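You operate a simulated robot arm through the tools that you are given. There is no shell and no other tool. Be economical: measure what you need, move in short steps, check, and stop when the job is done.

Carry out the task below with a simulated two-armed robot. There is one attempt and no reset: what you move stays moved.

## Task
Put the bare green broom head on the board of the grey stand away on the top of the capping machine. Press the red plunger two times. Open the left door of the tall cupboard, put the brown tin on the bench top away on the second shelf from the bottom of the tall cupboard, then shut the door. Fetch the white bottle and stand it on the board of the grey stand. Put one of the wide caps from the second shelf from the bottom of the open rack on top of the cream tape roll. Switch the swift brake lever off. Do these in any order. Set down upright: brown tin, white bottle.

The check looks at the end state, three seconds after you hand in, the way a careful person would. Anything else that was tipped, shoved, dropped, spilled or broken makes it a failure. A push-on lid holds only when it is set on centred and level and pressed home; a screw cap is set on level and turned clockwise until tight.

## Robot
Two 6-joint arms with two-finger parallel grippers on one trunk, on a base that drives. Base frame: it is fixed to the floor where the robot stands at the start and does not move with it; the origin is under the middle of the robot, x ahead of it, y to its left, z up; the surface under the hand at the start is at about z = 58. Lengths are in cm, angles in rad, forces in N, time in s.
The left shoulder is at the start at [28, 18.5, 85.5], the right one opposite. With the tool pointing down near the work surface each hand reaches from about 56 to 94 cm from the robot's upright axis, wherever it stands, measured 20 degrees to its own side. Places, roughly: bare green broom head (54x10x10 cm) [80, 0, 60]; board of the grey stand [80, -40, 60]; brown tin (8x8x9 cm) [-130, -110, 80]; cream tape roll (8x8x5 cm) [-300, -20, 60]; left door of the tall cupboard [-280, -230, 90]; red plunger [-110, -110, 90]; second shelf of the tall cupboard [-310, -200, 50]; swift brake lever [-260, 500, 90]; top of the capping machine (80x16 cm) [506, 672, 118]; white bottle (7x7x19 cm) [-110, -140, 90]; wide cap (6x6x4 cm) [-310, -60, 60]. Payload 1.57 kg a hand.
Tool frame (each hand has its own): the origin (TCP) lies between the finger pads and is the grasp point; the fingertips stand 3 cm ahead of it; z points along the fingers, y is the line along which they close. Largest opening 8 cm; finger width 1.7, thickness 1.2; the body of the gripper, 4 by 8.2 cm, starts 8 cm behind the TCP.
Orientation is that of the tool frame in the base frame, as a unit quaternion [x, y, z, w]. With the fingers straight down and closing along the base's y, the tool's x points along the base's -x, its y along +y and its z along -z.

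## Interface
- The arms move only by the tool move_arm. It takes "left_targets", "right_targets" or both (then of equal length, played together; a hand with none holds still); each is a list of rows, each an object of numbers (a shift or turn left out is 0, a gripper value left out holds the last): "grip": the closure, from 0 (fully open) to 1 (shut); "dx", "dy", "dz": the shift along the tool's x, y, z in cm; "rx", "ry", "rz": the turn, a rotation vector about the tool's x, y, z in degrees. In form: [{"grip": .., "dx": .., "dy": .., "dz": .., "rx": .., "ry": .., "rz": ..}, ...]. A call has 1 to 10 rows; each row is the pose to reach, as a shift and turn from the pose commanded when the call began, along the tool's axes at that moment. Rows are played at 5 a second. More than 5 cm and 0.15 rad between two rows, or a gripper value outside its range, and nothing of the call is played. Where a pose cannot be reached the arm comes as near as it can. A force on the tool above 40 N (or 10 N above the force at the start of the call, whichever is more), or a blocked arm, ends the call early, and 0.2 s more pass. Each finger travels about 15.3 cm/s and halts on what it meets, pressing with about 27 N; the grip force reading is that of the motor and also rises with nothing between the fingers. The clock runs only during rows and for 0.2 s after the last one: add rows that repeat a pose to give the fingers time. The reply holds the time, the measured pose of the TCP, the force on the tool along the base axes, the opening and the grip force, in the units named above and with some noise, with the torque about the TCP (base axes, N m) and any sound that the robot's microphone picked up.
- Cameras (640 x 400 px; columns grow to the right, rows downward): "scene" is now at [23.63, 0.14, 128.55]; the picture's right is [0.03, -1.00, 0.00], its down [-0.81, -0.03, -0.58] and it looks along [0.58, 0.02, -0.81] (base axes); focal length 277 px, centre (320, 200). "left" rides on the left gripper at [7.2, 0.7, -12.2] in its tool frame; the picture's right is [-0.09, 1.00, 0.00], its down [-0.84, -0.08, -0.54] and it looks along [-0.54, -0.05, 0.84] (tool axes); focal length 238 px, centre (320, 200). "right" rides on the right gripper at [7.2, -0.7, -12.2] in its tool frame; the picture's right is [0.09, 1.00, 0.00], its down [-0.84, 0.08, -0.54] and it looks along [-0.54, 0.05, 0.84] (tool axes); focal length 238 px, centre (320, 200). There is no depth. A picture from a camera that has moved, and an enlarged one, comes with that camera's place and axes in the base frame and with its lens.
- snapshot(camera): a new picture of that camera. It takes no simulated time.
- raise_lower(by): slides the trunk up (or, below 0, down) by that many cm; the arms and the scene camera ride with it, the base frame stays. It gives what a move gives, with no picture.
- base_move(legs): drives the robot by 1 to 6 legs, each [ahead, turn to the left] in cm and rad, along the robot's own axes; the way and the turn of a leg run together, so that a leg with both is an arc; at most 150 cm and 3.142 rad a leg. The arms and the cameras ride along, it lands a little off, and it stops where it bumps. It gives what a move gives.
- aim_head(pan, tilt): turns the head with the scene camera to pan (to the left, within 1.501 rad either way) and tilt (down, from -0.506 to 1.204), counted from straight ahead of the robot. It gives what a move gives.
- zoom(camera, box): a new picture of the part [left, top, right, bottom] of that camera's present view, enlarged. It takes no simulated time.
- sign_off(): hands the job in; it is judged then, once.

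Go step by step. Nothing tells you exact positions but the pictures and the camera data: compare them with the known pose of the tool, close in by small moves and look again before you grip or let go. The budget is 186 turns and 166 pictures, counting those below and the enlarged ones. Unless the task says otherwise, let go and move clear before handing in, and close with one line.

The tools are called as a command line: name --argument value ..., lists and objects as JSON in quotes. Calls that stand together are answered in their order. move_arm: Moves the arms, as the interface text tells. Its arguments: {"type":"object","properties":{"left_targets":{"type":"array","items":{"type":"object","properties":{"grip":{"type":"number"},"dx":{"type":"number"},"dy":{"type":"number"},"dz":{"type":"number"},"rx":{"type":"number"},"ry":{"type":"number"},"rz":{"type":"number"}}}},"right_targets":{"type":"array","items":{"type":"object","properties":{"grip":{"type":"number"},"dx":{"type":"number"},"dy":{"type":"number"},"dz":{"type":"number"},"rx":{"type":"number"},"ry":{"type":"number"},"rz":{"type":"number"}}}}},"required":[]} The other tools are called the same way: raise_lower (by) slides the trunk up or down; base_move (legs) drives the base; aim_head (pan, tilt) turns the head that bears the scene camera; snapshot (camera) takes a picture; zoom (camera, box) takes an enlarged picture of a part of a camera's view; sign_off () hands the job in.

At the start:

```text
time: 0.0
left_ee_pos: [53.32, 29.44, 97.27]
left_tcp_rot: [0.0, 1.0, -0.001, 0.0]
left_ft_force: [-0.4, -0.1, -0.3]
left_moment: [0.02, 0.02, 0.0]
left_gripper_width: 8.01
left_finger_force: 0.0
right_ee_pos: [58.05, -18.4, 86.89]
right_tcp_rot: [0.001, 1.0, 0.0, 0.0]
right_ft_force: [0.7, -0.7, 0.0]
right_moment: [-0.02, 0.0, 0.02]
right_gripper_width: 8.02
right_finger_force: 0.1
trunk travel left (down, up): [-55.0, 44.0]
robot x, y, heading: [-0.24, 0.08, -0.002]
head pan, tilt: [0.031, 0.948]
```

scene: 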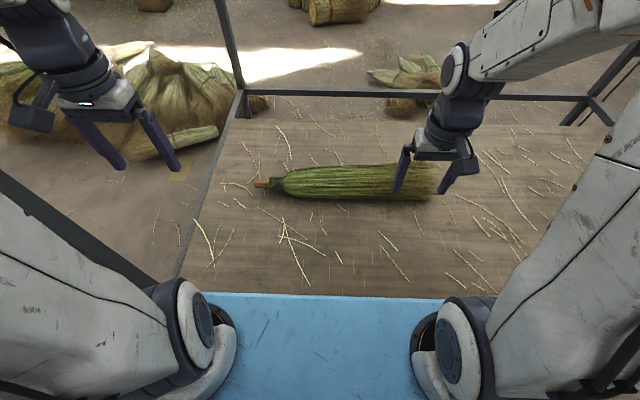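
right: 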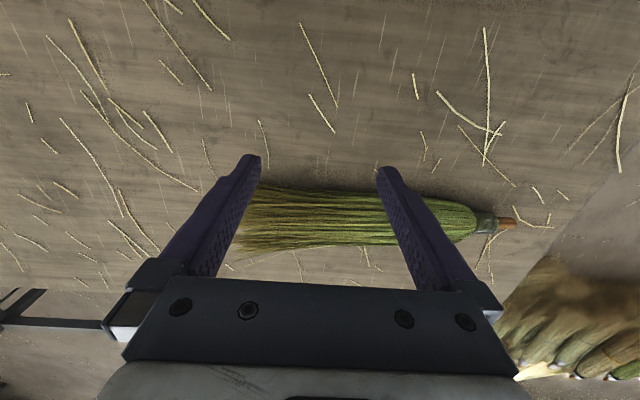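
left: 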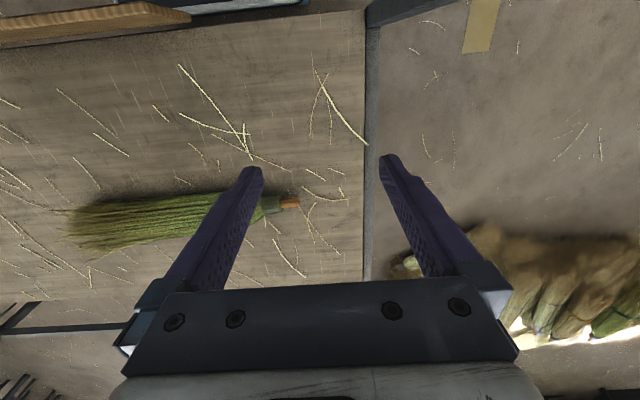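

I see the broom head lying on the stand's board along y, its neck to the left. First I look around the room with the head.

aim_head --pan 0.9 --tilt 0.15

snapshot --camera "scene"

aim_head --pan -1.2 --tilt 0.15

snapshot --camera "scene"

```text
time: 1.2
left_ee_pos: [53.31, 29.37, 97.34]
left_tcp_rot: [0.0, 1.0, 0.0, 0.0]
left_ft_force: [0.9, -0.2, -0.5]
left_moment: [0.02, -0.02, 0.01]
left_gripper_width: 7.99
left_finger_force: 0.1
right_ee_pos: [58.07, -18.45, 86.94]
right_tcp_rot: [0.0, 1.0, 0.0, 0.0]
right_ft_force: [0.5, 0.1, 1.1]
right_moment: [0.0, 0.0, -0.03]
right_gripper_width: 8.0
right_finger_force: 0.1
trunk travel left (down, up): [-55.0, 44.0]
robot x, y, heading: [-0.16, -0.11, 0.005]
head pan, tilt: [0.901, 0.15]
```

```text
162 pictures are left
camera scene: at [22.12, 7.16, 135.52], right [0.78, -0.62, 0.0], down [-0.09, -0.12, -0.99], along [0.61, 0.77, -0.15], focal length 277 px, centre (320, 200)
```

scene: 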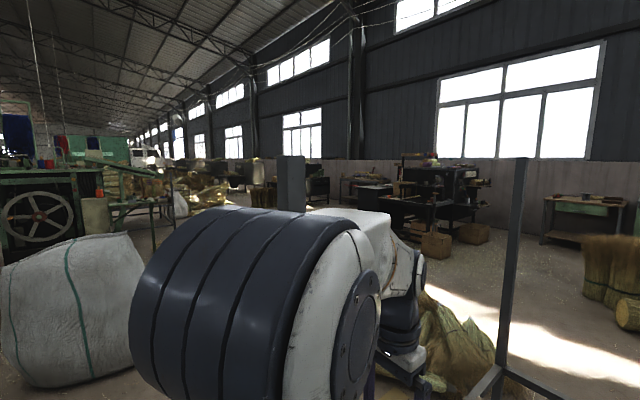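

```text
time: 3.2
left_ee_pos: [53.34, 29.34, 97.38]
left_tcp_rot: [0.0, 1.0, 0.0, -0.001]
left_ft_force: [0.0, 0.2, 0.9]
left_moment: [0.0, -0.01, -0.02]
left_gripper_width: 8.01
left_finger_force: 0.0
right_ee_pos: [58.0, -18.41, 86.94]
right_tcp_rot: [0.0, 1.0, 0.001, 0.0]
right_ft_force: [0.7, -0.1, 0.2]
right_moment: [0.03, 0.05, 0.02]
right_gripper_width: 7.99
right_finger_force: 0.0
trunk travel left (down, up): [-55.0, 44.0]
robot x, y, heading: [-0.09, 0.03, -0.0]
head pan, tilt: [-1.201, 0.15]
```

```text
161 pictures are left
camera scene: at [19.71, -8.74, 135.53], right [-0.93, -0.36, 0.0], down [-0.05, 0.14, -0.99], along [0.36, -0.92, -0.15], focal length 277 px, centre (320, 200)
```

scene: 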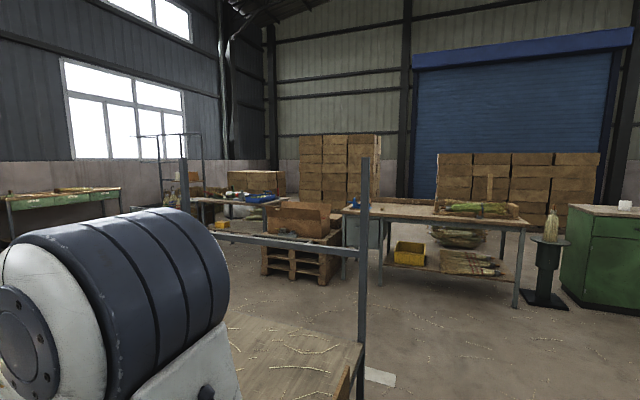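

The stand has upright posts and a rail around the board; the machine area lies far off left and ahead. I look closely at the broom head.

aim_head --pan 0.0 --tilt 0.75

zoom --camera "scene" --box '[220, 180, 460, 330]'

zoom --camera "right" --box '[220, 130, 540, 330]'

snapshot --camera "scene"

```text
time: 4.6
left_ee_pos: [53.44, 29.37, 97.41]
left_tcp_rot: [0.0, 1.0, 0.0, 0.0]
left_ft_force: [-0.6, 0.5, 0.3]
left_moment: [-0.02, 0.03, 0.01]
left_gripper_width: 8.01
left_finger_force: 0.1
right_ee_pos: [58.06, -18.46, 86.93]
right_tcp_rot: [0.0, 1.0, -0.001, 0.0]
right_ft_force: [0.0, 0.6, 0.4]
right_moment: [0.0, 0.01, -0.02]
right_gripper_width: 7.98
right_finger_force: 0.1
trunk travel left (down, up): [-55.0, 44.0]
robot x, y, heading: [-0.26, 0.16, 0.002]
head pan, tilt: [0.0, 0.75]
```

```text
2.67 times, centred on (340, 255) of scene
camera zoom: at [24.64, -0.1, 130.09], right [0.0, -1.0, 0.0], down [-0.68, 0.0, -0.73], along [0.73, 0.0, -0.68], focal length 739 px, centre (267, 53)
```

zoom: 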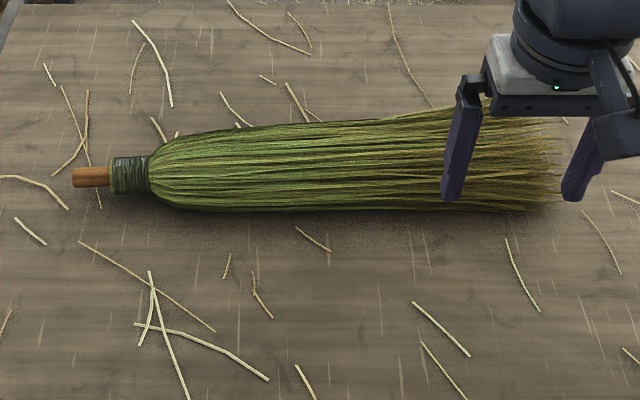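

```text
2.00 times, centred on (380, 230) of right
camera zoom: at [50.84, -19.08, 99.1], right [-0.09, 1.0, 0.0], down [0.84, 0.08, 0.54], along [0.54, 0.05, -0.84], focal length 477 px, centre (200, 140)
```

zoom: 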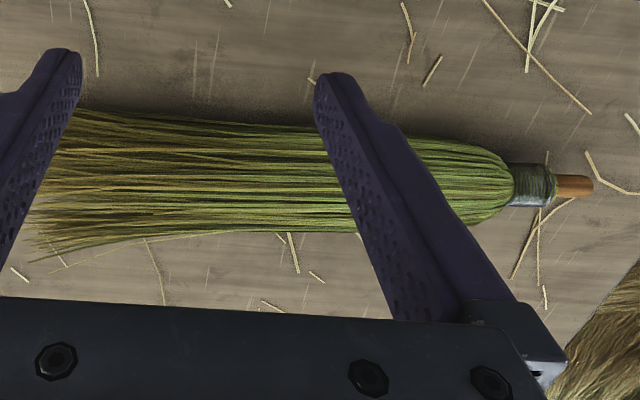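

```text
158 pictures are left
camera scene: at [24.64, -0.1, 130.09], right [0.0, -1.0, 0.0], down [-0.68, 0.0, -0.73], along [0.73, 0.0, -0.68], focal length 277 px, centre (320, 200)
```

scene: 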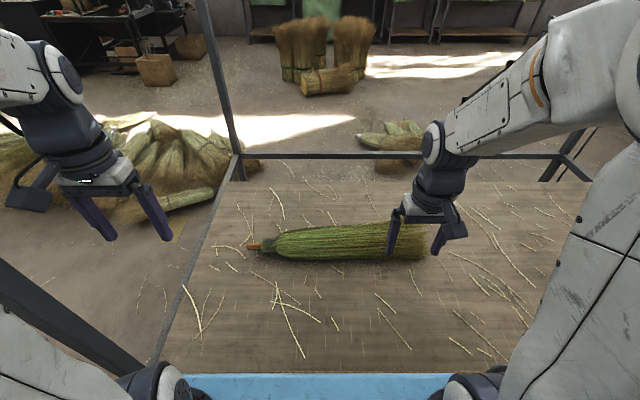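

The neck of the broom (wrapped grip) is at about (76.5, 15.3, 63), with the body going to the right to y≈-33. I swing the left hand above the neck, turned so the fingers close along x.

move_arm --left_targets '[{"grip": 0, "dx": -2.3, "dy": -1.4, "dz": 1, "rz": 8.5}, {"dx": -4.6, "dy": -2.8, "dz": 2, "rz": 17}, {"dx": -6.9, "dy": -4.2, "dz": 3, "rz": 25.5}, {"dx": -9.2, "dy": -5.6, "dz": 4, "rz": 34}, {"dx": -11.5, "dy": -7, "dz": 5, "rz": 42.5}, {"dx": -13.8, "dy": -8.4, "dz": 6, "rz": 51}, {"dx": -16.1, "dy": -9.8, "dz": 7, "rz": 59.5}, {"dx": -18.4, "dy": -11.2, "dz": 8, "rz": 68}, {"dx": -20.7, "dy": -12.6, "dz": 9, "rz": 76.5}, {"dx": -23, "dy": -14, "dz": 10, "rz": 85}]'

snapshot --camera "left"

snapshot --camera "scene"

```text
time: 6.8
left_ee_pos: [76.3, 15.56, 87.17]
left_tcp_rot: [0.677, 0.736, 0.0, 0.0]
left_ft_force: [0.3, -0.6, 0.7]
left_moment: [0.02, -0.03, 0.02]
left_gripper_width: 8.0
left_finger_force: 0.0
right_ee_pos: [58.03, -18.37, 86.93]
right_tcp_rot: [-0.001, 1.0, 0.0, 0.0]
right_ft_force: [0.5, 0.2, 0.4]
right_moment: [-0.01, 0.01, -0.01]
right_gripper_width: 8.0
right_finger_force: 0.0
trunk travel left (down, up): [-55.0, 44.0]
robot x, y, heading: [0.05, -0.43, -0.004]
head pan, tilt: [0.0, 0.75]
```

```text
157 pictures are left
camera left: at [76.3, 22.64, 99.24], right [1.0, -0.01, 0.0], down [-0.01, -0.84, 0.54], along [0.0, -0.54, -0.84], focal length 238 px, centre (320, 200)
```

left: 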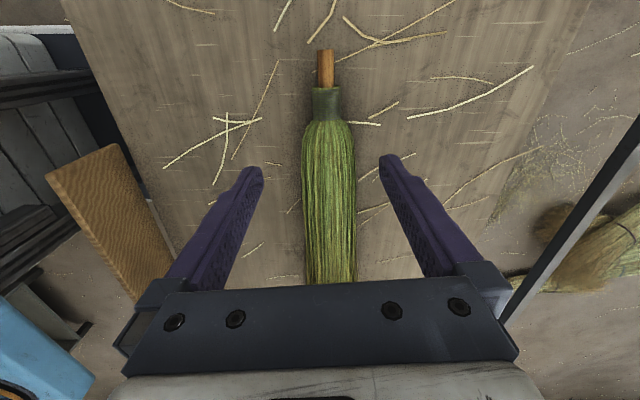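

```text
156 pictures are left
camera scene: at [24.61, -0.09, 130.09], right [0.0, -1.0, 0.0], down [-0.68, 0.0, -0.73], along [0.73, 0.0, -0.68], focal length 277 px, centre (320, 200)
```

scene: 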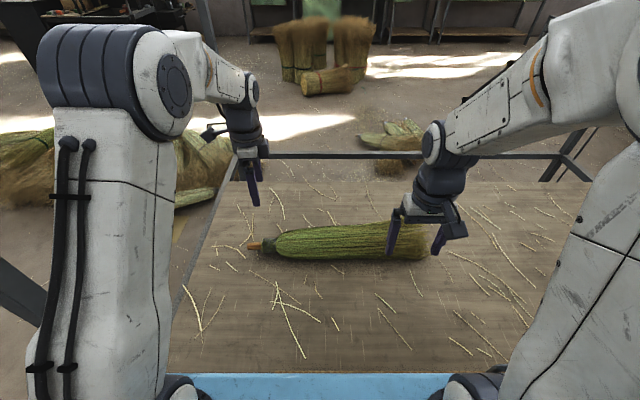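

The neck is at about (77, 16.2), nearly below the left hand. I go down on it and align.

move_arm --left_targets '[{"dx": 0.3, "dy": 0.4, "dz": 4, "rz": 2.5}, {"dx": 0.6, "dy": 0.7, "dz": 8, "rz": 5}, {"dx": 0.6, "dy": 0.7, "dz": 12, "rz": 5}, {"dx": 0.6, "dy": 0.7, "dz": 16, "rz": 5}]'

snapshot --camera "left"

zoom --camera "scene" --box '[200, 160, 360, 280]'

```text
time: 7.8
left_ee_pos: [76.93, 16.05, 71.44]
left_tcp_rot: [0.707, 0.707, 0.001, 0.0]
left_ft_force: [-0.3, -0.8, -0.4]
left_moment: [-0.02, -0.02, 0.0]
left_gripper_width: 8.0
left_finger_force: 0.1
right_ee_pos: [57.99, -18.54, 86.96]
right_tcp_rot: [0.001, 1.0, 0.001, 0.0]
right_ft_force: [-0.1, 0.4, 0.0]
right_moment: [-0.05, 0.01, 0.03]
right_gripper_width: 7.98
right_finger_force: 0.0
trunk travel left (down, up): [-55.0, 44.0]
robot x, y, heading: [0.07, 0.13, 0.003]
head pan, tilt: [0.0, 0.75]
```

```text
155 pictures are left
camera left: at [77.55, 23.31, 83.51], right [1.0, -0.09, 0.0], down [-0.08, -0.84, 0.54], along [-0.05, -0.54, -0.84], focal length 238 px, centre (320, 200)
```

left: 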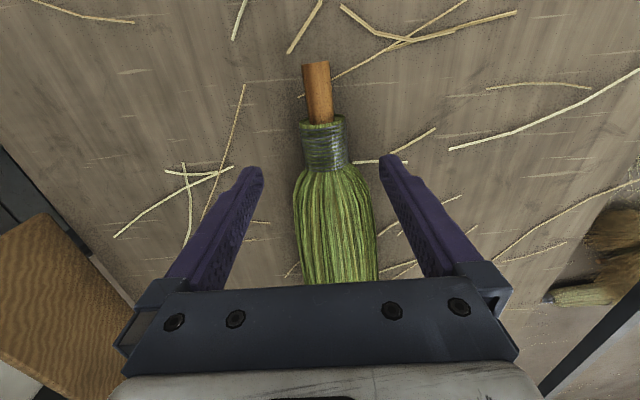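

```text
3.33 times, centred on (280, 220) of scene
camera zoom: at [24.61, -0.1, 130.1], right [0.0, -1.0, 0.0], down [-0.68, 0.0, -0.73], along [0.73, 0.0, -0.68], focal length 923 px, centre (453, 133)
```

zoom: 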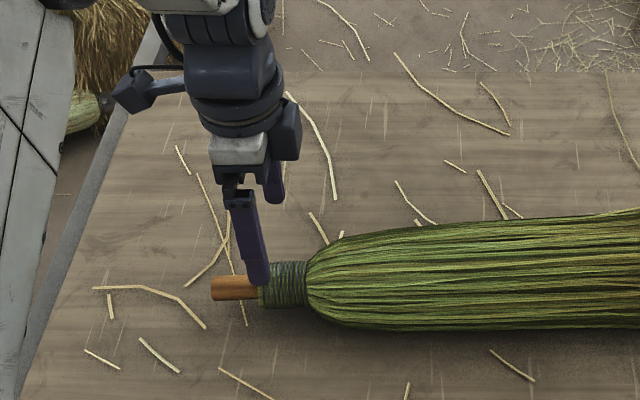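

The neck centre shows as (77.2, 15.5, ~62). I go down the rest, correct slightly and close.

move_arm --left_targets '[{"dx": -0.6, "dy": 0.3, "dz": 4}, {"dx": -0.6, "dy": 0.3, "dz": 7}, {"dx": -0.6, "dy": 0.3, "dz": 9}, {"dx": -0.6, "dy": 0.3, "dz": 9, "grip": 0.5}, {"dx": -0.6, "dy": 0.3, "dz": 9, "grip": 1}, {"dx": -0.6, "dy": 0.3, "dz": 9, "grip": 1}, {"dx": -0.6, "dy": 0.3, "dz": 9, "grip": 1}]'

zoom --camera "scene" --box '[200, 160, 360, 280]'

```text
time: 9.4
left_ee_pos: [77.24, 15.69, 62.43]
left_tcp_rot: [0.707, 0.707, 0.0, 0.0]
left_ft_force: [0.5, 0.5, 0.1]
left_moment: [0.06, -0.05, 0.17]
left_gripper_width: 4.48
left_finger_force: 27.2
right_ee_pos: [57.99, -18.5, 86.93]
right_tcp_rot: [0.0, 1.0, 0.0, 0.0]
right_ft_force: [0.1, 0.3, -0.1]
right_moment: [-0.01, -0.01, 0.0]
right_gripper_width: 7.98
right_finger_force: 0.1
trunk travel left (down, up): [-55.0, 44.0]
robot x, y, heading: [-0.16, -0.17, 0.002]
head pan, tilt: [0.0, 0.75]
```

```text
3.33 times, centred on (280, 220) of scene
camera zoom: at [24.65, -0.1, 130.09], right [0.0, -1.0, 0.0], down [-0.68, 0.0, -0.73], along [0.73, 0.0, -0.68], focal length 923 px, centre (453, 133)
```

zoom: 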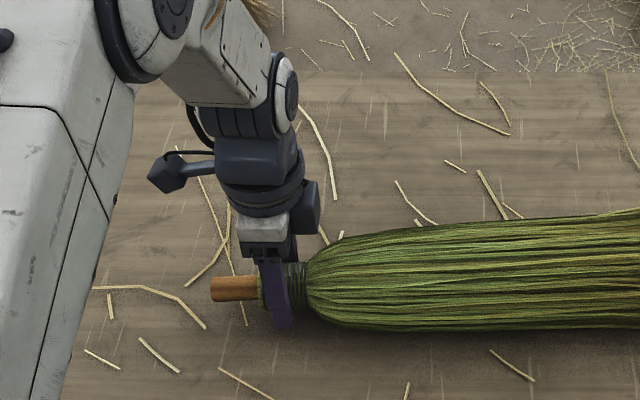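

Gripped at 4.48 cm. I lift a few centimetres and see whether it sags.

move_arm --left_targets '[{"dz": -2}, {"dz": -4}, {"dz": -6}, {"dz": -6}]'

snapshot --camera "scene"

```text
time: 10.4
left_ee_pos: [77.23, 15.51, 68.35]
left_tcp_rot: [0.708, 0.707, 0.0, 0.0]
left_ft_force: [-0.5, -0.1, -3.4]
left_moment: [0.44, 0.01, 0.02]
left_gripper_width: 4.45
left_finger_force: 27.4
right_ee_pos: [58.03, -18.44, 86.85]
right_tcp_rot: [0.0, 1.0, 0.0, 0.0]
right_ft_force: [0.4, 0.0, -0.6]
right_moment: [0.02, 0.01, -0.04]
right_gripper_width: 8.0
right_finger_force: 0.0
trunk travel left (down, up): [-55.0, 44.0]
robot x, y, heading: [-0.1, -0.09, 0.0]
head pan, tilt: [0.0, 0.75]
```

```text
152 pictures are left
camera scene: at [24.65, -0.1, 130.09], right [0.0, -1.0, 0.0], down [-0.68, 0.0, -0.73], along [0.73, 0.0, -0.68], focal length 277 px, centre (320, 200)
```

scene: 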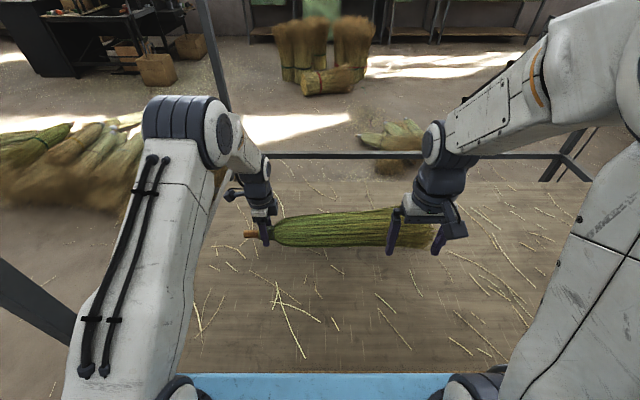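

The broom rises well, about 3.4 N. I lift it further, up to clear the rail.

move_arm --left_targets '[{"dz": -4}, {"dz": -8}, {"dz": -12}, {"dz": -16}, {"dz": -20}, {"dz": -20}]'

aim_head --pan 0.0 --tilt 0.6

snapshot --camera "scene"

```text
time: 11.8
left_ee_pos: [77.2, 15.54, 88.4]
left_tcp_rot: [0.706, 0.708, 0.0, 0.0]
left_ft_force: [0.3, 0.6, -2.7]
left_moment: [0.48, 0.03, -0.02]
left_gripper_width: 4.48
left_finger_force: 27.1
right_ee_pos: [57.88, -18.53, 87.0]
right_tcp_rot: [0.0, 1.0, -0.001, -0.001]
right_ft_force: [-0.2, -0.1, -0.2]
right_moment: [0.02, 0.0, -0.01]
right_gripper_width: 8.02
right_finger_force: 0.0
trunk travel left (down, up): [-55.0, 44.0]
robot x, y, heading: [0.31, -0.05, -0.002]
head pan, tilt: [0.0, 0.75]
```

```text
time: 12.5
left_ee_pos: [77.22, 15.54, 88.17]
left_tcp_rot: [0.707, 0.708, 0.0, 0.0]
left_ft_force: [0.8, -0.7, -2.4]
left_moment: [0.46, -0.01, 0.03]
left_gripper_width: 4.46
left_finger_force: 27.4
right_ee_pos: [58.1, -18.55, 86.91]
right_tcp_rot: [-0.001, 1.0, 0.0, 0.0]
right_ft_force: [-0.7, -0.6, 0.8]
right_moment: [0.0, 0.02, 0.02]
right_gripper_width: 7.99
right_finger_force: 0.0
trunk travel left (down, up): [-55.0, 44.0]
robot x, y, heading: [-0.02, 0.26, 0.004]
head pan, tilt: [0.0, 0.6]
```

```text
151 pictures are left
camera scene: at [25.2, -0.1, 131.37], right [0.0, -1.0, 0.0], down [-0.57, 0.0, -0.82], along [0.82, 0.0, -0.57], focal length 277 px, centre (320, 200)
```

scene: 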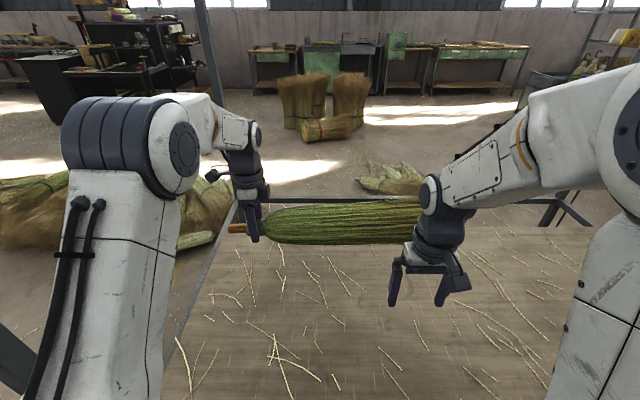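

The broom hangs level in the grip. I look left and right to plan the drive.

aim_head --pan 1.5 --tilt 0.3

snapshot --camera "scene"

aim_head --pan -1.5 --tilt 0.3

snapshot --camera "scene"

```text
time: 14.1
left_ee_pos: [77.12, 15.53, 88.24]
left_tcp_rot: [0.707, 0.707, 0.0, 0.001]
left_ft_force: [0.4, 0.2, -2.9]
left_moment: [0.49, 0.04, -0.01]
left_gripper_width: 4.46
left_finger_force: 26.8
right_ee_pos: [58.07, -18.38, 86.83]
right_tcp_rot: [0.001, 1.0, 0.001, 0.001]
right_ft_force: [-0.1, 0.2, -0.1]
right_moment: [-0.02, 0.02, -0.03]
right_gripper_width: 8.01
right_finger_force: 0.1
trunk travel left (down, up): [-55.0, 44.0]
robot x, y, heading: [-0.06, 0.22, 0.003]
head pan, tilt: [1.499, 0.3]
```

```text
150 pictures are left
camera scene: at [17.04, 9.21, 134.12], right [1.0, -0.07, 0.0], down [-0.02, -0.3, -0.96], along [0.07, 0.95, -0.3], focal length 277 px, centre (320, 200)
```

scene: 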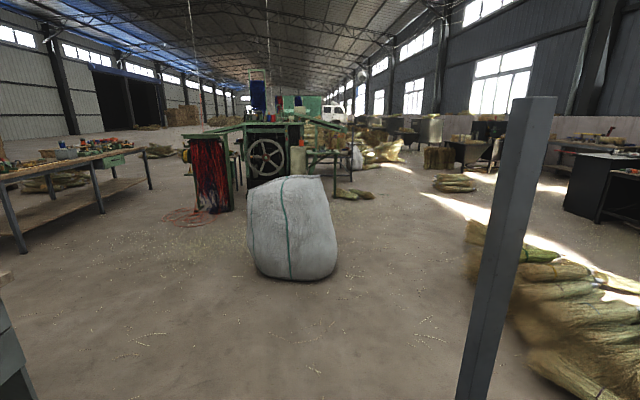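

```text
time: 16.7
left_ee_pos: [77.18, 15.46, 88.21]
left_tcp_rot: [0.707, 0.707, 0.0, 0.001]
left_ft_force: [0.5, -0.6, -3.6]
left_moment: [0.48, 0.01, 0.0]
left_gripper_width: 4.5
left_finger_force: 26.6
right_ee_pos: [57.95, -18.46, 86.81]
right_tcp_rot: [0.0, 1.0, 0.0, -0.001]
right_ft_force: [-0.4, 0.0, -0.7]
right_moment: [0.02, 0.01, 0.01]
right_gripper_width: 7.98
right_finger_force: 0.1
trunk travel left (down, up): [-55.0, 44.0]
robot x, y, heading: [0.15, -0.16, -0.001]
head pan, tilt: [-1.499, 0.3]
```

```text
149 pictures are left
camera scene: at [17.04, -9.41, 134.12], right [-1.0, -0.07, 0.0], down [-0.02, 0.29, -0.96], along [0.07, -0.95, -0.3], focal length 277 px, centre (320, 200)
```

scene: 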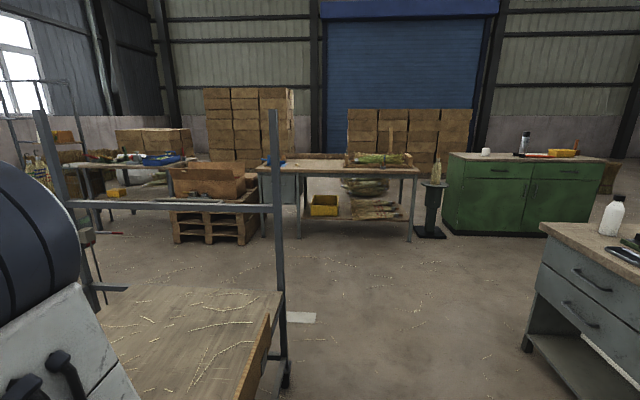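

The posts stand at the front corners of the stand; straight back looks free. I raise the trunk and back out, then look again.

raise_lower --by 30

base_move --legs '[[-75, 0]]'

aim_head --pan 0.8 --tilt 0.3

snapshot --camera "scene"

```text
time: 19.7
left_ee_pos: [77.3, 15.47, 118.3]
left_tcp_rot: [0.708, 0.707, 0.0, 0.0]
left_ft_force: [0.0, -0.4, -2.8]
left_moment: [0.49, 0.02, 0.02]
left_gripper_width: 4.49
left_finger_force: 26.8
right_ee_pos: [58.03, -18.34, 116.85]
right_tcp_rot: [0.0, 1.0, 0.0, 0.001]
right_ft_force: [-0.5, -0.4, 0.2]
right_moment: [-0.01, -0.04, 0.01]
right_gripper_width: 8.01
right_finger_force: 0.2
trunk travel left (down, up): [-85.0, 14.0]
robot x, y, heading: [-0.17, -0.11, -0.004]
head pan, tilt: [-1.499, 0.3]
```

```text
time: 23.3
left_ee_pos: [14.63, 15.52, 123.89]
left_tcp_rot: [0.699, 0.705, 0.085, 0.091]
left_ft_force: [-1.9, -0.8, -0.9]
left_moment: [0.42, -0.06, -0.07]
left_gripper_width: 4.42
left_finger_force: 27.0
right_ee_pos: [-8.09, -18.02, 118.4]
right_tcp_rot: [-0.005, 0.999, 0.0, 0.039]
right_ft_force: [-1.1, 0.0, 2.0]
right_moment: [0.03, -0.11, -0.02]
right_gripper_width: 8.0
right_finger_force: 0.0
trunk travel left (down, up): [-85.0, 14.0]
robot x, y, heading: [-62.38, -0.61, -0.003]
head pan, tilt: [-1.499, 0.3]
stopped in leg 1: the robot was blocked; the commanded pose is now the measured one
```

```text
time: 25.4
left_ee_pos: [15.01, 15.62, 123.35]
left_tcp_rot: [0.699, 0.705, 0.08, 0.088]
left_ft_force: [0.3, 0.0, -3.1]
left_moment: [0.46, 0.06, -0.01]
left_gripper_width: 4.45
left_finger_force: 27.0
right_ee_pos: [-7.56, -17.94, 118.04]
right_tcp_rot: [-0.005, 0.999, 0.0, 0.036]
right_ft_force: [0.1, -0.4, -0.1]
right_moment: [-0.02, -0.01, 0.01]
right_gripper_width: 7.96
right_finger_force: 0.0
trunk travel left (down, up): [-85.0, 14.0]
robot x, y, heading: [-62.23, -0.63, -0.007]
head pan, tilt: [0.799, 0.3]
```

```text
148 pictures are left
camera scene: at [-30.16, 6.12, 164.21], right [0.71, -0.7, -0.04], down [-0.26, -0.21, -0.94], along [0.65, 0.68, -0.33], focal length 277 px, centre (320, 200)
```

scene: 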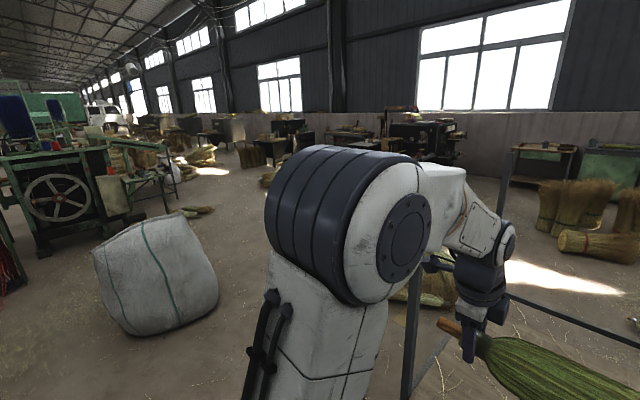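

The robot was blocked behind at x≈-62 and seems pitched a little. I look to both rear sides before moving further.

base_move --legs '[[6, 0]]'

aim_head --pan 1.5 --tilt 0.6

snapshot --camera "scene"

aim_head --pan -1.5 --tilt 0.6

snapshot --camera "scene"

```text
time: 26.2
left_ee_pos: [5.24, 15.52, 126.0]
left_tcp_rot: [0.696, 0.701, 0.106, 0.114]
left_ft_force: [-0.8, -0.2, -1.8]
left_moment: [0.45, -0.03, -0.02]
left_gripper_width: 4.45
left_finger_force: 26.8
right_ee_pos: [-11.3, -17.54, 118.79]
right_tcp_rot: [-0.005, 1.0, -0.008, -0.009]
right_ft_force: [-0.9, -0.5, 0.9]
right_moment: [-0.03, -0.05, 0.01]
right_gripper_width: 8.0
right_finger_force: 0.0
trunk travel left (down, up): [-85.0, 14.0]
robot x, y, heading: [-61.47, -0.34, 0.0]
head pan, tilt: [0.799, 0.3]
stopped in leg 1: the robot was blocked; the commanded pose is now the measured one
```

```text
time: 27.2
left_ee_pos: [5.77, 15.45, 125.8]
left_tcp_rot: [0.696, 0.701, 0.105, 0.111]
left_ft_force: [0.2, 0.3, -3.3]
left_moment: [0.48, 0.03, 0.02]
left_gripper_width: 4.47
left_finger_force: 27.6
right_ee_pos: [-11.01, -17.64, 118.55]
right_tcp_rot: [-0.005, 1.0, -0.007, -0.008]
right_ft_force: [-0.5, 0.0, -0.4]
right_moment: [0.03, -0.03, 0.02]
right_gripper_width: 8.02
right_finger_force: 0.0
trunk travel left (down, up): [-85.0, 14.0]
robot x, y, heading: [-61.5, -0.27, -0.004]
head pan, tilt: [1.499, 0.6]
```

```text
147 pictures are left
camera scene: at [-37.43, 8.27, 161.75], right [1.0, -0.08, -0.04], down [-0.08, -0.56, -0.82], along [0.04, 0.82, -0.57], focal length 277 px, centre (320, 200)
```

scene: 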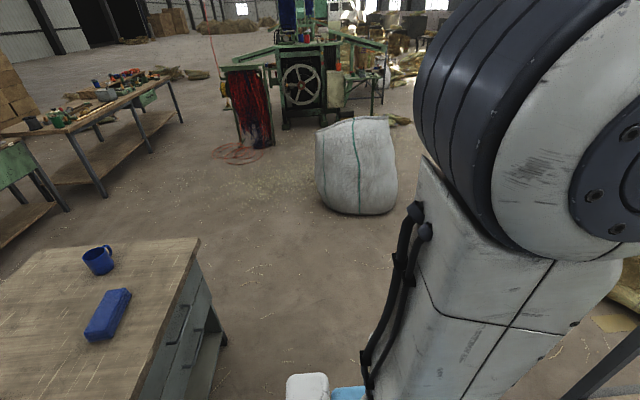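

```text
time: 29.8
left_ee_pos: [5.8, 15.51, 125.62]
left_tcp_rot: [0.696, 0.702, 0.105, 0.112]
left_ft_force: [0.2, 0.0, -3.1]
left_moment: [0.49, 0.02, -0.01]
left_gripper_width: 4.49
left_finger_force: 27.4
right_ee_pos: [-10.89, -17.62, 118.5]
right_tcp_rot: [-0.005, 1.0, -0.007, -0.008]
right_ft_force: [0.4, -0.2, -0.2]
right_moment: [-0.01, -0.01, 0.01]
right_gripper_width: 8.0
right_finger_force: 0.1
trunk travel left (down, up): [-85.0, 14.0]
robot x, y, heading: [-61.71, -0.16, 0.001]
head pan, tilt: [-1.499, 0.6]
```

```text
146 pictures are left
camera scene: at [-37.45, -9.37, 161.75], right [-1.0, -0.07, 0.04], down [-0.08, 0.56, -0.82], along [0.03, -0.82, -0.57], focal length 277 px, centre (320, 200)
```

scene: 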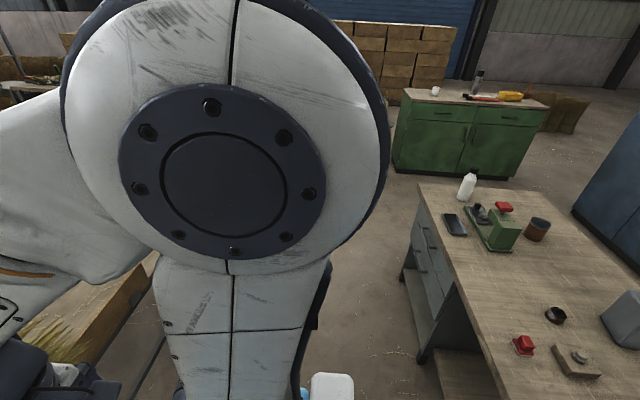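

The long workbench lies right behind the robot, its edge near x≈-90. I look ahead to see how arms and broom stand.

aim_head --pan 0.0 --tilt 0.7

snapshot --camera "scene"

aim_head --pan 0.0 --tilt 1.2

snapshot --camera "scene"

```text
time: 31.4
left_ee_pos: [5.64, 15.42, 125.64]
left_tcp_rot: [0.696, 0.701, 0.105, 0.111]
left_ft_force: [0.2, 0.9, -1.9]
left_moment: [0.46, 0.05, 0.02]
left_gripper_width: 4.46
left_finger_force: 26.8
right_ee_pos: [-11.01, -17.6, 118.56]
right_tcp_rot: [-0.005, 1.0, -0.008, -0.007]
right_ft_force: [-0.2, 0.0, -0.6]
right_moment: [0.01, 0.01, -0.02]
right_gripper_width: 7.99
right_finger_force: 0.1
trunk travel left (down, up): [-85.0, 14.0]
robot x, y, heading: [-61.68, -0.14, -0.004]
head pan, tilt: [0.0, 0.7]
```

```text
145 pictures are left
camera scene: at [-29.6, -0.58, 160.54], right [0.0, -1.0, 0.0], down [-0.68, 0.0, -0.74], along [0.74, 0.0, -0.68], focal length 277 px, centre (320, 200)
```

scene: 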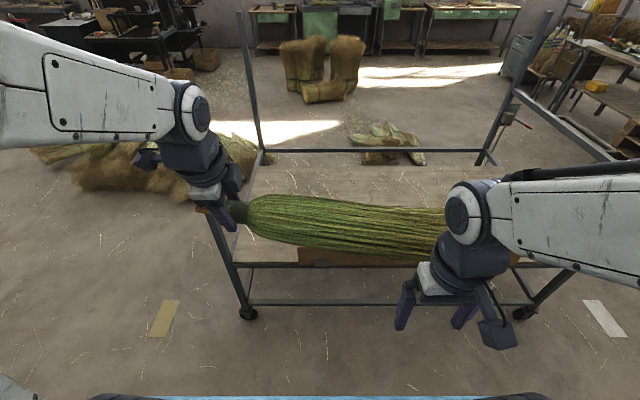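

```text
time: 32.4
left_ee_pos: [5.76, 15.59, 125.73]
left_tcp_rot: [0.696, 0.702, 0.105, 0.112]
left_ft_force: [0.1, 0.3, -4.4]
left_moment: [0.46, -0.02, 0.0]
left_gripper_width: 4.5
left_finger_force: 26.9
right_ee_pos: [-10.94, -17.63, 118.6]
right_tcp_rot: [-0.005, 1.0, -0.007, -0.008]
right_ft_force: [-0.3, -0.2, -0.7]
right_moment: [0.0, 0.0, 0.02]
right_gripper_width: 7.98
right_finger_force: 0.1
trunk travel left (down, up): [-85.0, 14.0]
robot x, y, heading: [-61.54, -0.43, -0.004]
head pan, tilt: [0.0, 1.201]
```

```text
144 pictures are left
camera scene: at [-32.65, -0.56, 157.08], right [0.0, -1.0, 0.0], down [-0.95, 0.0, -0.32], along [0.32, 0.0, -0.95], focal length 277 px, centre (320, 200)
```

scene: 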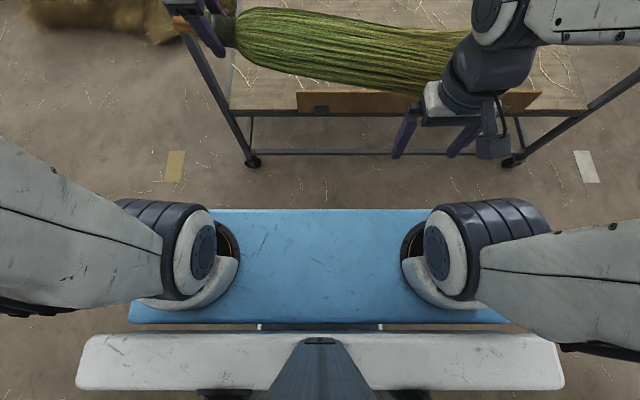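

The broom's body rests close to the right wrist; I pull the right hand back and out, away from the broom.

move_arm --right_targets '[{"dx": 2, "dy": 0}, {"dx": 4, "dy": -2}, {"dx": 4, "dy": -6}, {"dx": 4, "dy": -10}, {"dx": 4, "dy": -14}, {"dx": 4, "dy": -14}]'

snapshot --camera "scene"

snapshot --camera "left"

```text
time: 32.7
left_ee_pos: [-0.12, 15.76, 125.72]
left_tcp_rot: [0.698, 0.7, 0.105, 0.108]
left_ft_force: [-1.1, -0.7, -1.9]
left_moment: [0.38, -0.07, -0.09]
left_gripper_width: 4.43
left_finger_force: 26.9
right_ee_pos: [-12.99, -17.38, 118.98]
right_tcp_rot: [-0.006, 0.999, -0.013, -0.034]
right_ft_force: [-1.5, 0.4, 0.8]
right_moment: [-0.02, -0.16, 0.04]
right_gripper_width: 7.98
right_finger_force: 0.0
right hand out of reach, approached as far as the arm can: row 1
trunk travel left (down, up): [-85.0, 14.0]
robot x, y, heading: [-61.25, -0.29, -0.005]
head pan, tilt: [0.0, 1.201]
stopped in row 1 (left hand): the arm was blocked; the commanded pose is now the measured one
```

```text
143 pictures are left
camera scene: at [-33.42, -0.53, 157.2], right [0.0, -1.0, 0.0], down [-0.95, 0.0, -0.33], along [0.33, 0.0, -0.95], focal length 277 px, centre (320, 200)
```

scene: 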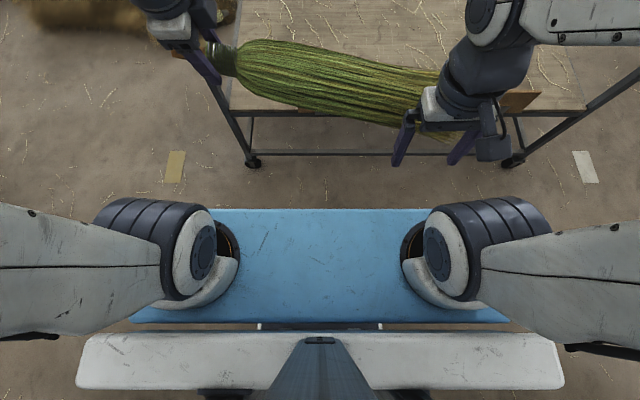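

```text
142 pictures are left
camera left: at [-3.25, 22.9, 137.34], right [0.95, -0.09, 0.3], down [-0.23, -0.83, 0.5], along [0.21, -0.54, -0.81], focal length 238 px, centre (320, 200)
```

left: 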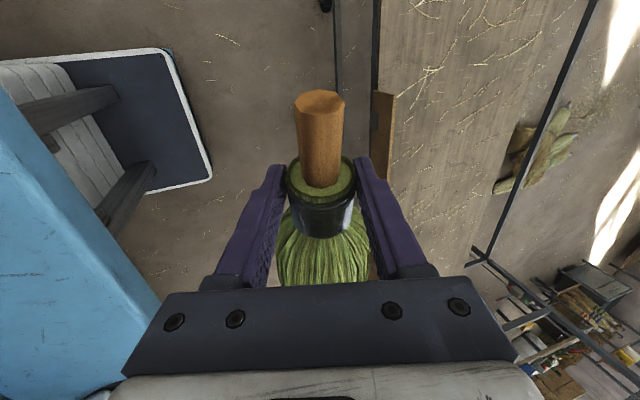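

The robot is still pitched slightly forward (about 0.04 rad), leaning on something behind. I try a short drive forward to come free.

base_move --legs '[[4, 0]]'

snapshot --camera "scene"

```text
time: 33.4
left_ee_pos: [-7.3, 15.9, 121.72]
left_tcp_rot: [0.706, 0.705, 0.06, 0.04]
left_ft_force: [-1.4, -0.5, -3.7]
left_moment: [0.77, 0.96, -0.51]
left_gripper_width: 2.64
left_finger_force: 23.8
right_ee_pos: [-15.03, -16.9, 119.15]
right_tcp_rot: [-0.008, 0.998, -0.024, -0.065]
right_ft_force: [0.6, -1.3, -0.1]
right_moment: [0.0, 0.0, -0.02]
right_gripper_width: 8.02
right_finger_force: 0.0
trunk travel left (down, up): [-85.0, 14.0]
robot x, y, heading: [-60.45, -0.43, -0.002]
head pan, tilt: [0.0, 1.201]
stopped in leg 1: the robot was blocked; the commanded pose is now the measured one
```

```text
141 pictures are left
camera scene: at [-34.27, -0.55, 157.02], right [0.0, -1.0, 0.0], down [-0.94, 0.0, -0.34], along [0.34, 0.0, -0.94], focal length 277 px, centre (320, 200)
```

scene: 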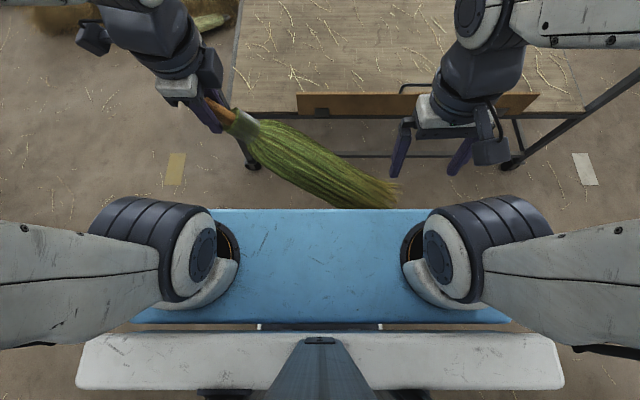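

The broom has slipped toward its stub in the grip. I look at it through the left camera before doing anything more.

snapshot --camera "left"

snapshot --camera "right"

```text
140 pictures are left
camera left: at [-8.41, 22.76, 133.92], right [0.99, -0.1, 0.14], down [-0.15, -0.85, 0.5], along [0.07, -0.52, -0.85], focal length 238 px, centre (320, 200)
```

left: 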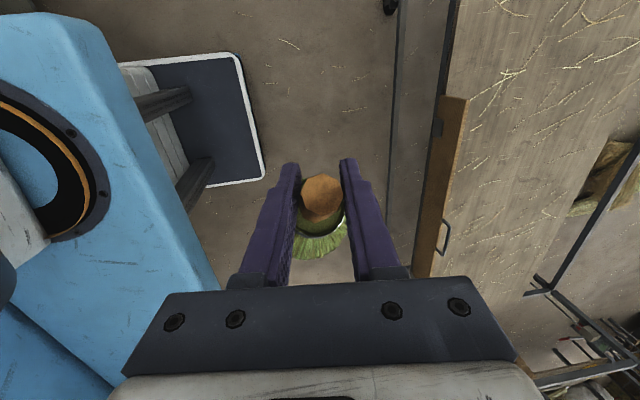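

```text
139 pictures are left
camera right: at [-20.59, -16.98, 132.22], right [-0.11, 0.99, -0.03], down [0.9, 0.11, 0.42], along [0.42, 0.02, -0.91], focal length 238 px, centre (320, 200)
```

right: 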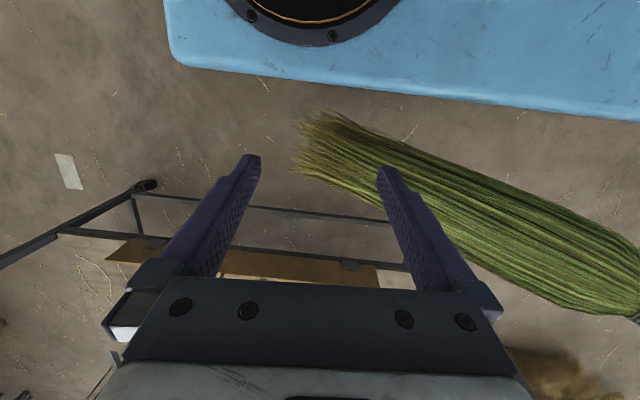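

The broom is held by its stub, tail near the robot's chest. The robot's pitch shrinks as it creeps forward; I ease the left hand forward, away from the chest.

move_arm --left_targets '[{"dy": 2, "grip": 1}, {"dy": 4}, {"dy": 7}, {"dy": 10}]'

snapshot --camera "scene"

```text
time: 34.4
left_ee_pos: [3.18, 15.75, 127.85]
left_tcp_rot: [0.698, 0.702, 0.101, 0.099]
left_ft_force: [0.2, 0.3, -3.1]
left_moment: [0.38, 0.12, -0.04]
left_gripper_width: 2.21
left_finger_force: 26.5
right_ee_pos: [-15.01, -16.9, 119.07]
right_tcp_rot: [-0.007, 0.998, -0.023, -0.065]
right_ft_force: [0.1, 0.1, 0.2]
right_moment: [-0.01, 0.01, -0.01]
right_gripper_width: 7.98
right_finger_force: 0.1
trunk travel left (down, up): [-85.0, 14.0]
robot x, y, heading: [-59.79, -0.36, -0.007]
head pan, tilt: [0.0, 1.201]
```

```text
138 pictures are left
camera scene: at [-34.27, -0.56, 157.03], right [0.0, -1.0, 0.0], down [-0.94, 0.0, -0.34], along [0.34, 0.0, -0.94], focal length 277 px, centre (320, 200)
```

scene: 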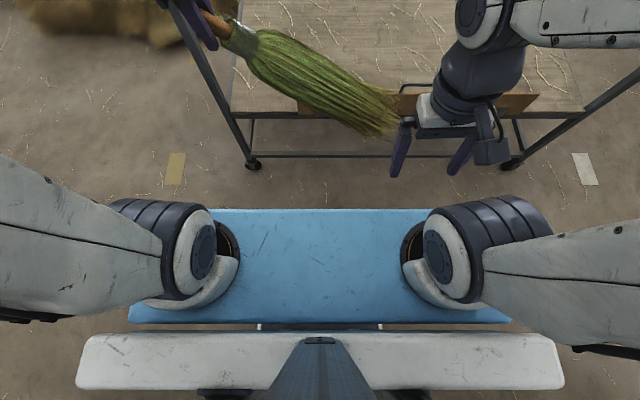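

The left hand follows and the broom hangs free by its stub. I move the right hand outward, then try forward again.

move_arm --right_targets '[{"dy": -3}, {"dy": -6}, {"dy": -9}, {"dy": -12}, {"dy": -12}]'

base_move --legs '[[8, 0]]'

snapshot --camera "scene"

```text
time: 35.6
left_ee_pos: [3.07, 15.97, 127.81]
left_tcp_rot: [0.699, 0.701, 0.102, 0.099]
left_ft_force: [0.0, -0.2, -2.9]
left_moment: [0.41, 0.14, 0.0]
left_gripper_width: 2.2
left_finger_force: 27.3
right_ee_pos: [-16.89, -28.7, 119.25]
right_tcp_rot: [-0.008, 0.999, -0.008, -0.052]
right_ft_force: [-0.7, -0.3, 0.4]
right_moment: [-0.02, -0.01, 0.03]
right_gripper_width: 7.98
right_finger_force: 0.1
right hand out of reach, approached as far as the arm can: row 1, 2, 3
trunk travel left (down, up): [-85.0, 14.0]
robot x, y, heading: [-60.3, -0.53, -0.0]
head pan, tilt: [0.0, 1.201]
```

```text
time: 36.7
left_ee_pos: [10.86, 15.81, 127.86]
left_tcp_rot: [0.699, 0.701, 0.103, 0.099]
left_ft_force: [-0.7, 0.4, -3.5]
left_moment: [0.45, 0.18, 0.04]
left_gripper_width: 2.21
left_finger_force: 27.1
right_ee_pos: [-9.2, -29.2, 120.09]
right_tcp_rot: [-0.006, 0.999, -0.017, -0.033]
right_ft_force: [0.0, -0.3, 0.2]
right_moment: [-0.04, 0.04, -0.02]
right_gripper_width: 8.02
right_finger_force: 0.1
trunk travel left (down, up): [-85.0, 14.0]
robot x, y, heading: [-52.35, -0.26, -0.007]
head pan, tilt: [0.0, 1.201]
```

```text
137 pictures are left
camera scene: at [-30.5, -0.59, 156.91], right [0.0, -1.0, 0.0], down [-0.93, 0.0, -0.36], along [0.36, 0.0, -0.93], focal length 277 px, centre (320, 200)
```

scene: 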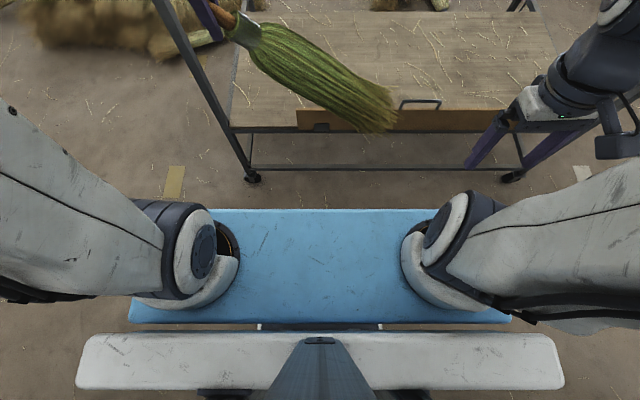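

The robot is free and level again. I straighten the left hand and reach forward so I can bring the broom back over the board to regrip it properly.

move_arm --left_targets '[{"dy": 3, "dz": 0.6, "rx": 5, "grip": 1}, {"dy": 6, "dz": 1.2, "rx": 10}, {"dy": 9, "dz": 1.8, "rx": 16}, {"dy": 12, "dz": 2.4, "rx": 16}]'

base_move --legs '[[50, 0]]'

aim_head --pan 0.0 --tilt 0.9

snapshot --camera "scene"

snapshot --camera "left"

```text
time: 37.7
left_ee_pos: [22.95, 15.84, 129.17]
left_tcp_rot: [0.705, 0.709, 0.002, -0.002]
left_ft_force: [-0.2, -0.9, -3.8]
left_moment: [0.42, 0.01, -0.01]
left_gripper_width: 2.21
left_finger_force: 27.4
right_ee_pos: [-9.33, -29.22, 119.99]
right_tcp_rot: [-0.007, 0.999, -0.018, -0.034]
right_ft_force: [-0.5, -0.5, 0.8]
right_moment: [0.03, -0.04, 0.03]
right_gripper_width: 7.99
right_finger_force: 0.0
trunk travel left (down, up): [-85.0, 14.0]
robot x, y, heading: [-52.52, -0.1, -0.005]
head pan, tilt: [0.0, 1.201]
```

```text
time: 40.6
left_ee_pos: [72.37, 15.89, 129.12]
left_tcp_rot: [0.705, 0.71, 0.003, 0.0]
left_ft_force: [0.3, -0.1, -4.0]
left_moment: [0.42, 0.0, -0.02]
left_gripper_width: 2.21
left_finger_force: 26.3
right_ee_pos: [40.25, -29.16, 120.12]
right_tcp_rot: [-0.008, 0.999, -0.018, -0.034]
right_ft_force: [0.8, -0.1, -0.5]
right_moment: [0.0, -0.01, -0.01]
right_gripper_width: 7.98
right_finger_force: 0.1
trunk travel left (down, up): [-85.0, 14.0]
robot x, y, heading: [-2.94, -0.32, -0.004]
head pan, tilt: [0.0, 1.201]
```

```text
time: 41.4
left_ee_pos: [72.33, 15.86, 129.1]
left_tcp_rot: [0.705, 0.71, 0.004, 0.0]
left_ft_force: [0.3, -0.3, -3.9]
left_moment: [0.41, 0.03, 0.0]
left_gripper_width: 2.2
left_finger_force: 26.6
right_ee_pos: [40.08, -29.11, 119.98]
right_tcp_rot: [-0.008, 0.999, -0.017, -0.033]
right_ft_force: [-0.1, 0.5, 0.3]
right_moment: [0.03, 0.0, 0.0]
right_gripper_width: 8.03
right_finger_force: 0.1
trunk travel left (down, up): [-85.0, 14.0]
robot x, y, heading: [-3.05, -0.61, -0.002]
head pan, tilt: [0.0, 0.901]
```

```text
136 pictures are left
camera scene: at [20.81, -0.66, 158.89], right [0.0, -1.0, 0.0], down [-0.78, 0.0, -0.62], along [0.62, 0.0, -0.78], focal length 277 px, centre (320, 200)
```

scene: 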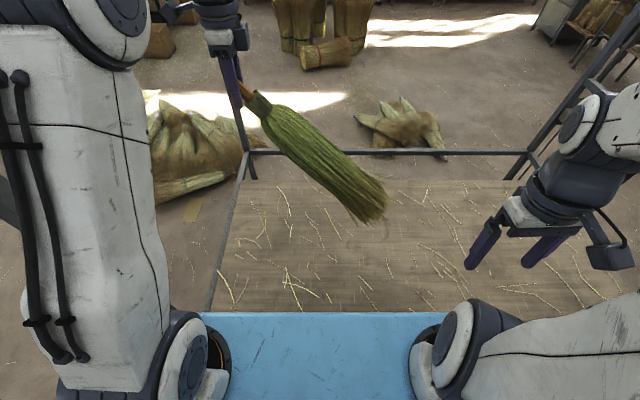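

```text
135 pictures are left
camera left: at [72.81, 23.06, 141.28], right [1.0, -0.08, 0.0], down [-0.07, -0.84, 0.54], along [-0.04, -0.54, -0.84], focal length 238 px, centre (320, 200)
```

left: 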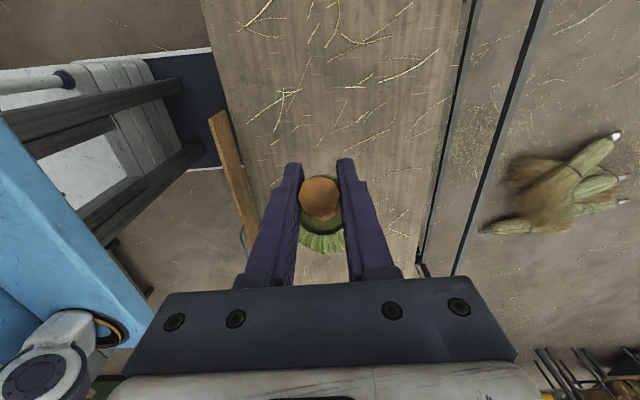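

The broom droops about 45° toward -y. I lower the trunk back, then set it tail first onto the board.

raise_lower --by -30

snapshot --camera "scene"

```text
time: 44.4
left_ee_pos: [72.38, 15.88, 99.09]
left_tcp_rot: [0.704, 0.71, 0.004, 0.0]
left_ft_force: [0.3, 0.3, 1.5]
left_moment: [-0.45, -0.13, 0.19]
left_gripper_width: 2.18
left_finger_force: 27.2
right_ee_pos: [40.01, -29.11, 90.06]
right_tcp_rot: [-0.007, 0.999, -0.018, -0.034]
right_ft_force: [0.7, 0.7, 0.4]
right_moment: [0.01, 0.0, -0.02]
right_gripper_width: 8.01
right_finger_force: 0.0
trunk travel left (down, up): [-55.0, 44.0]
robot x, y, heading: [-3.24, -0.46, -0.001]
head pan, tilt: [0.0, 0.901]
```

```text
134 pictures are left
camera scene: at [20.79, -0.65, 128.9], right [0.0, -1.0, 0.0], down [-0.78, 0.0, -0.62], along [0.62, 0.0, -0.78], focal length 277 px, centre (320, 200)
```

scene: 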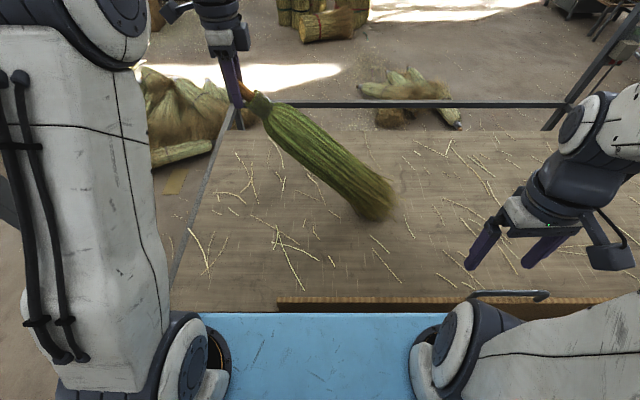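

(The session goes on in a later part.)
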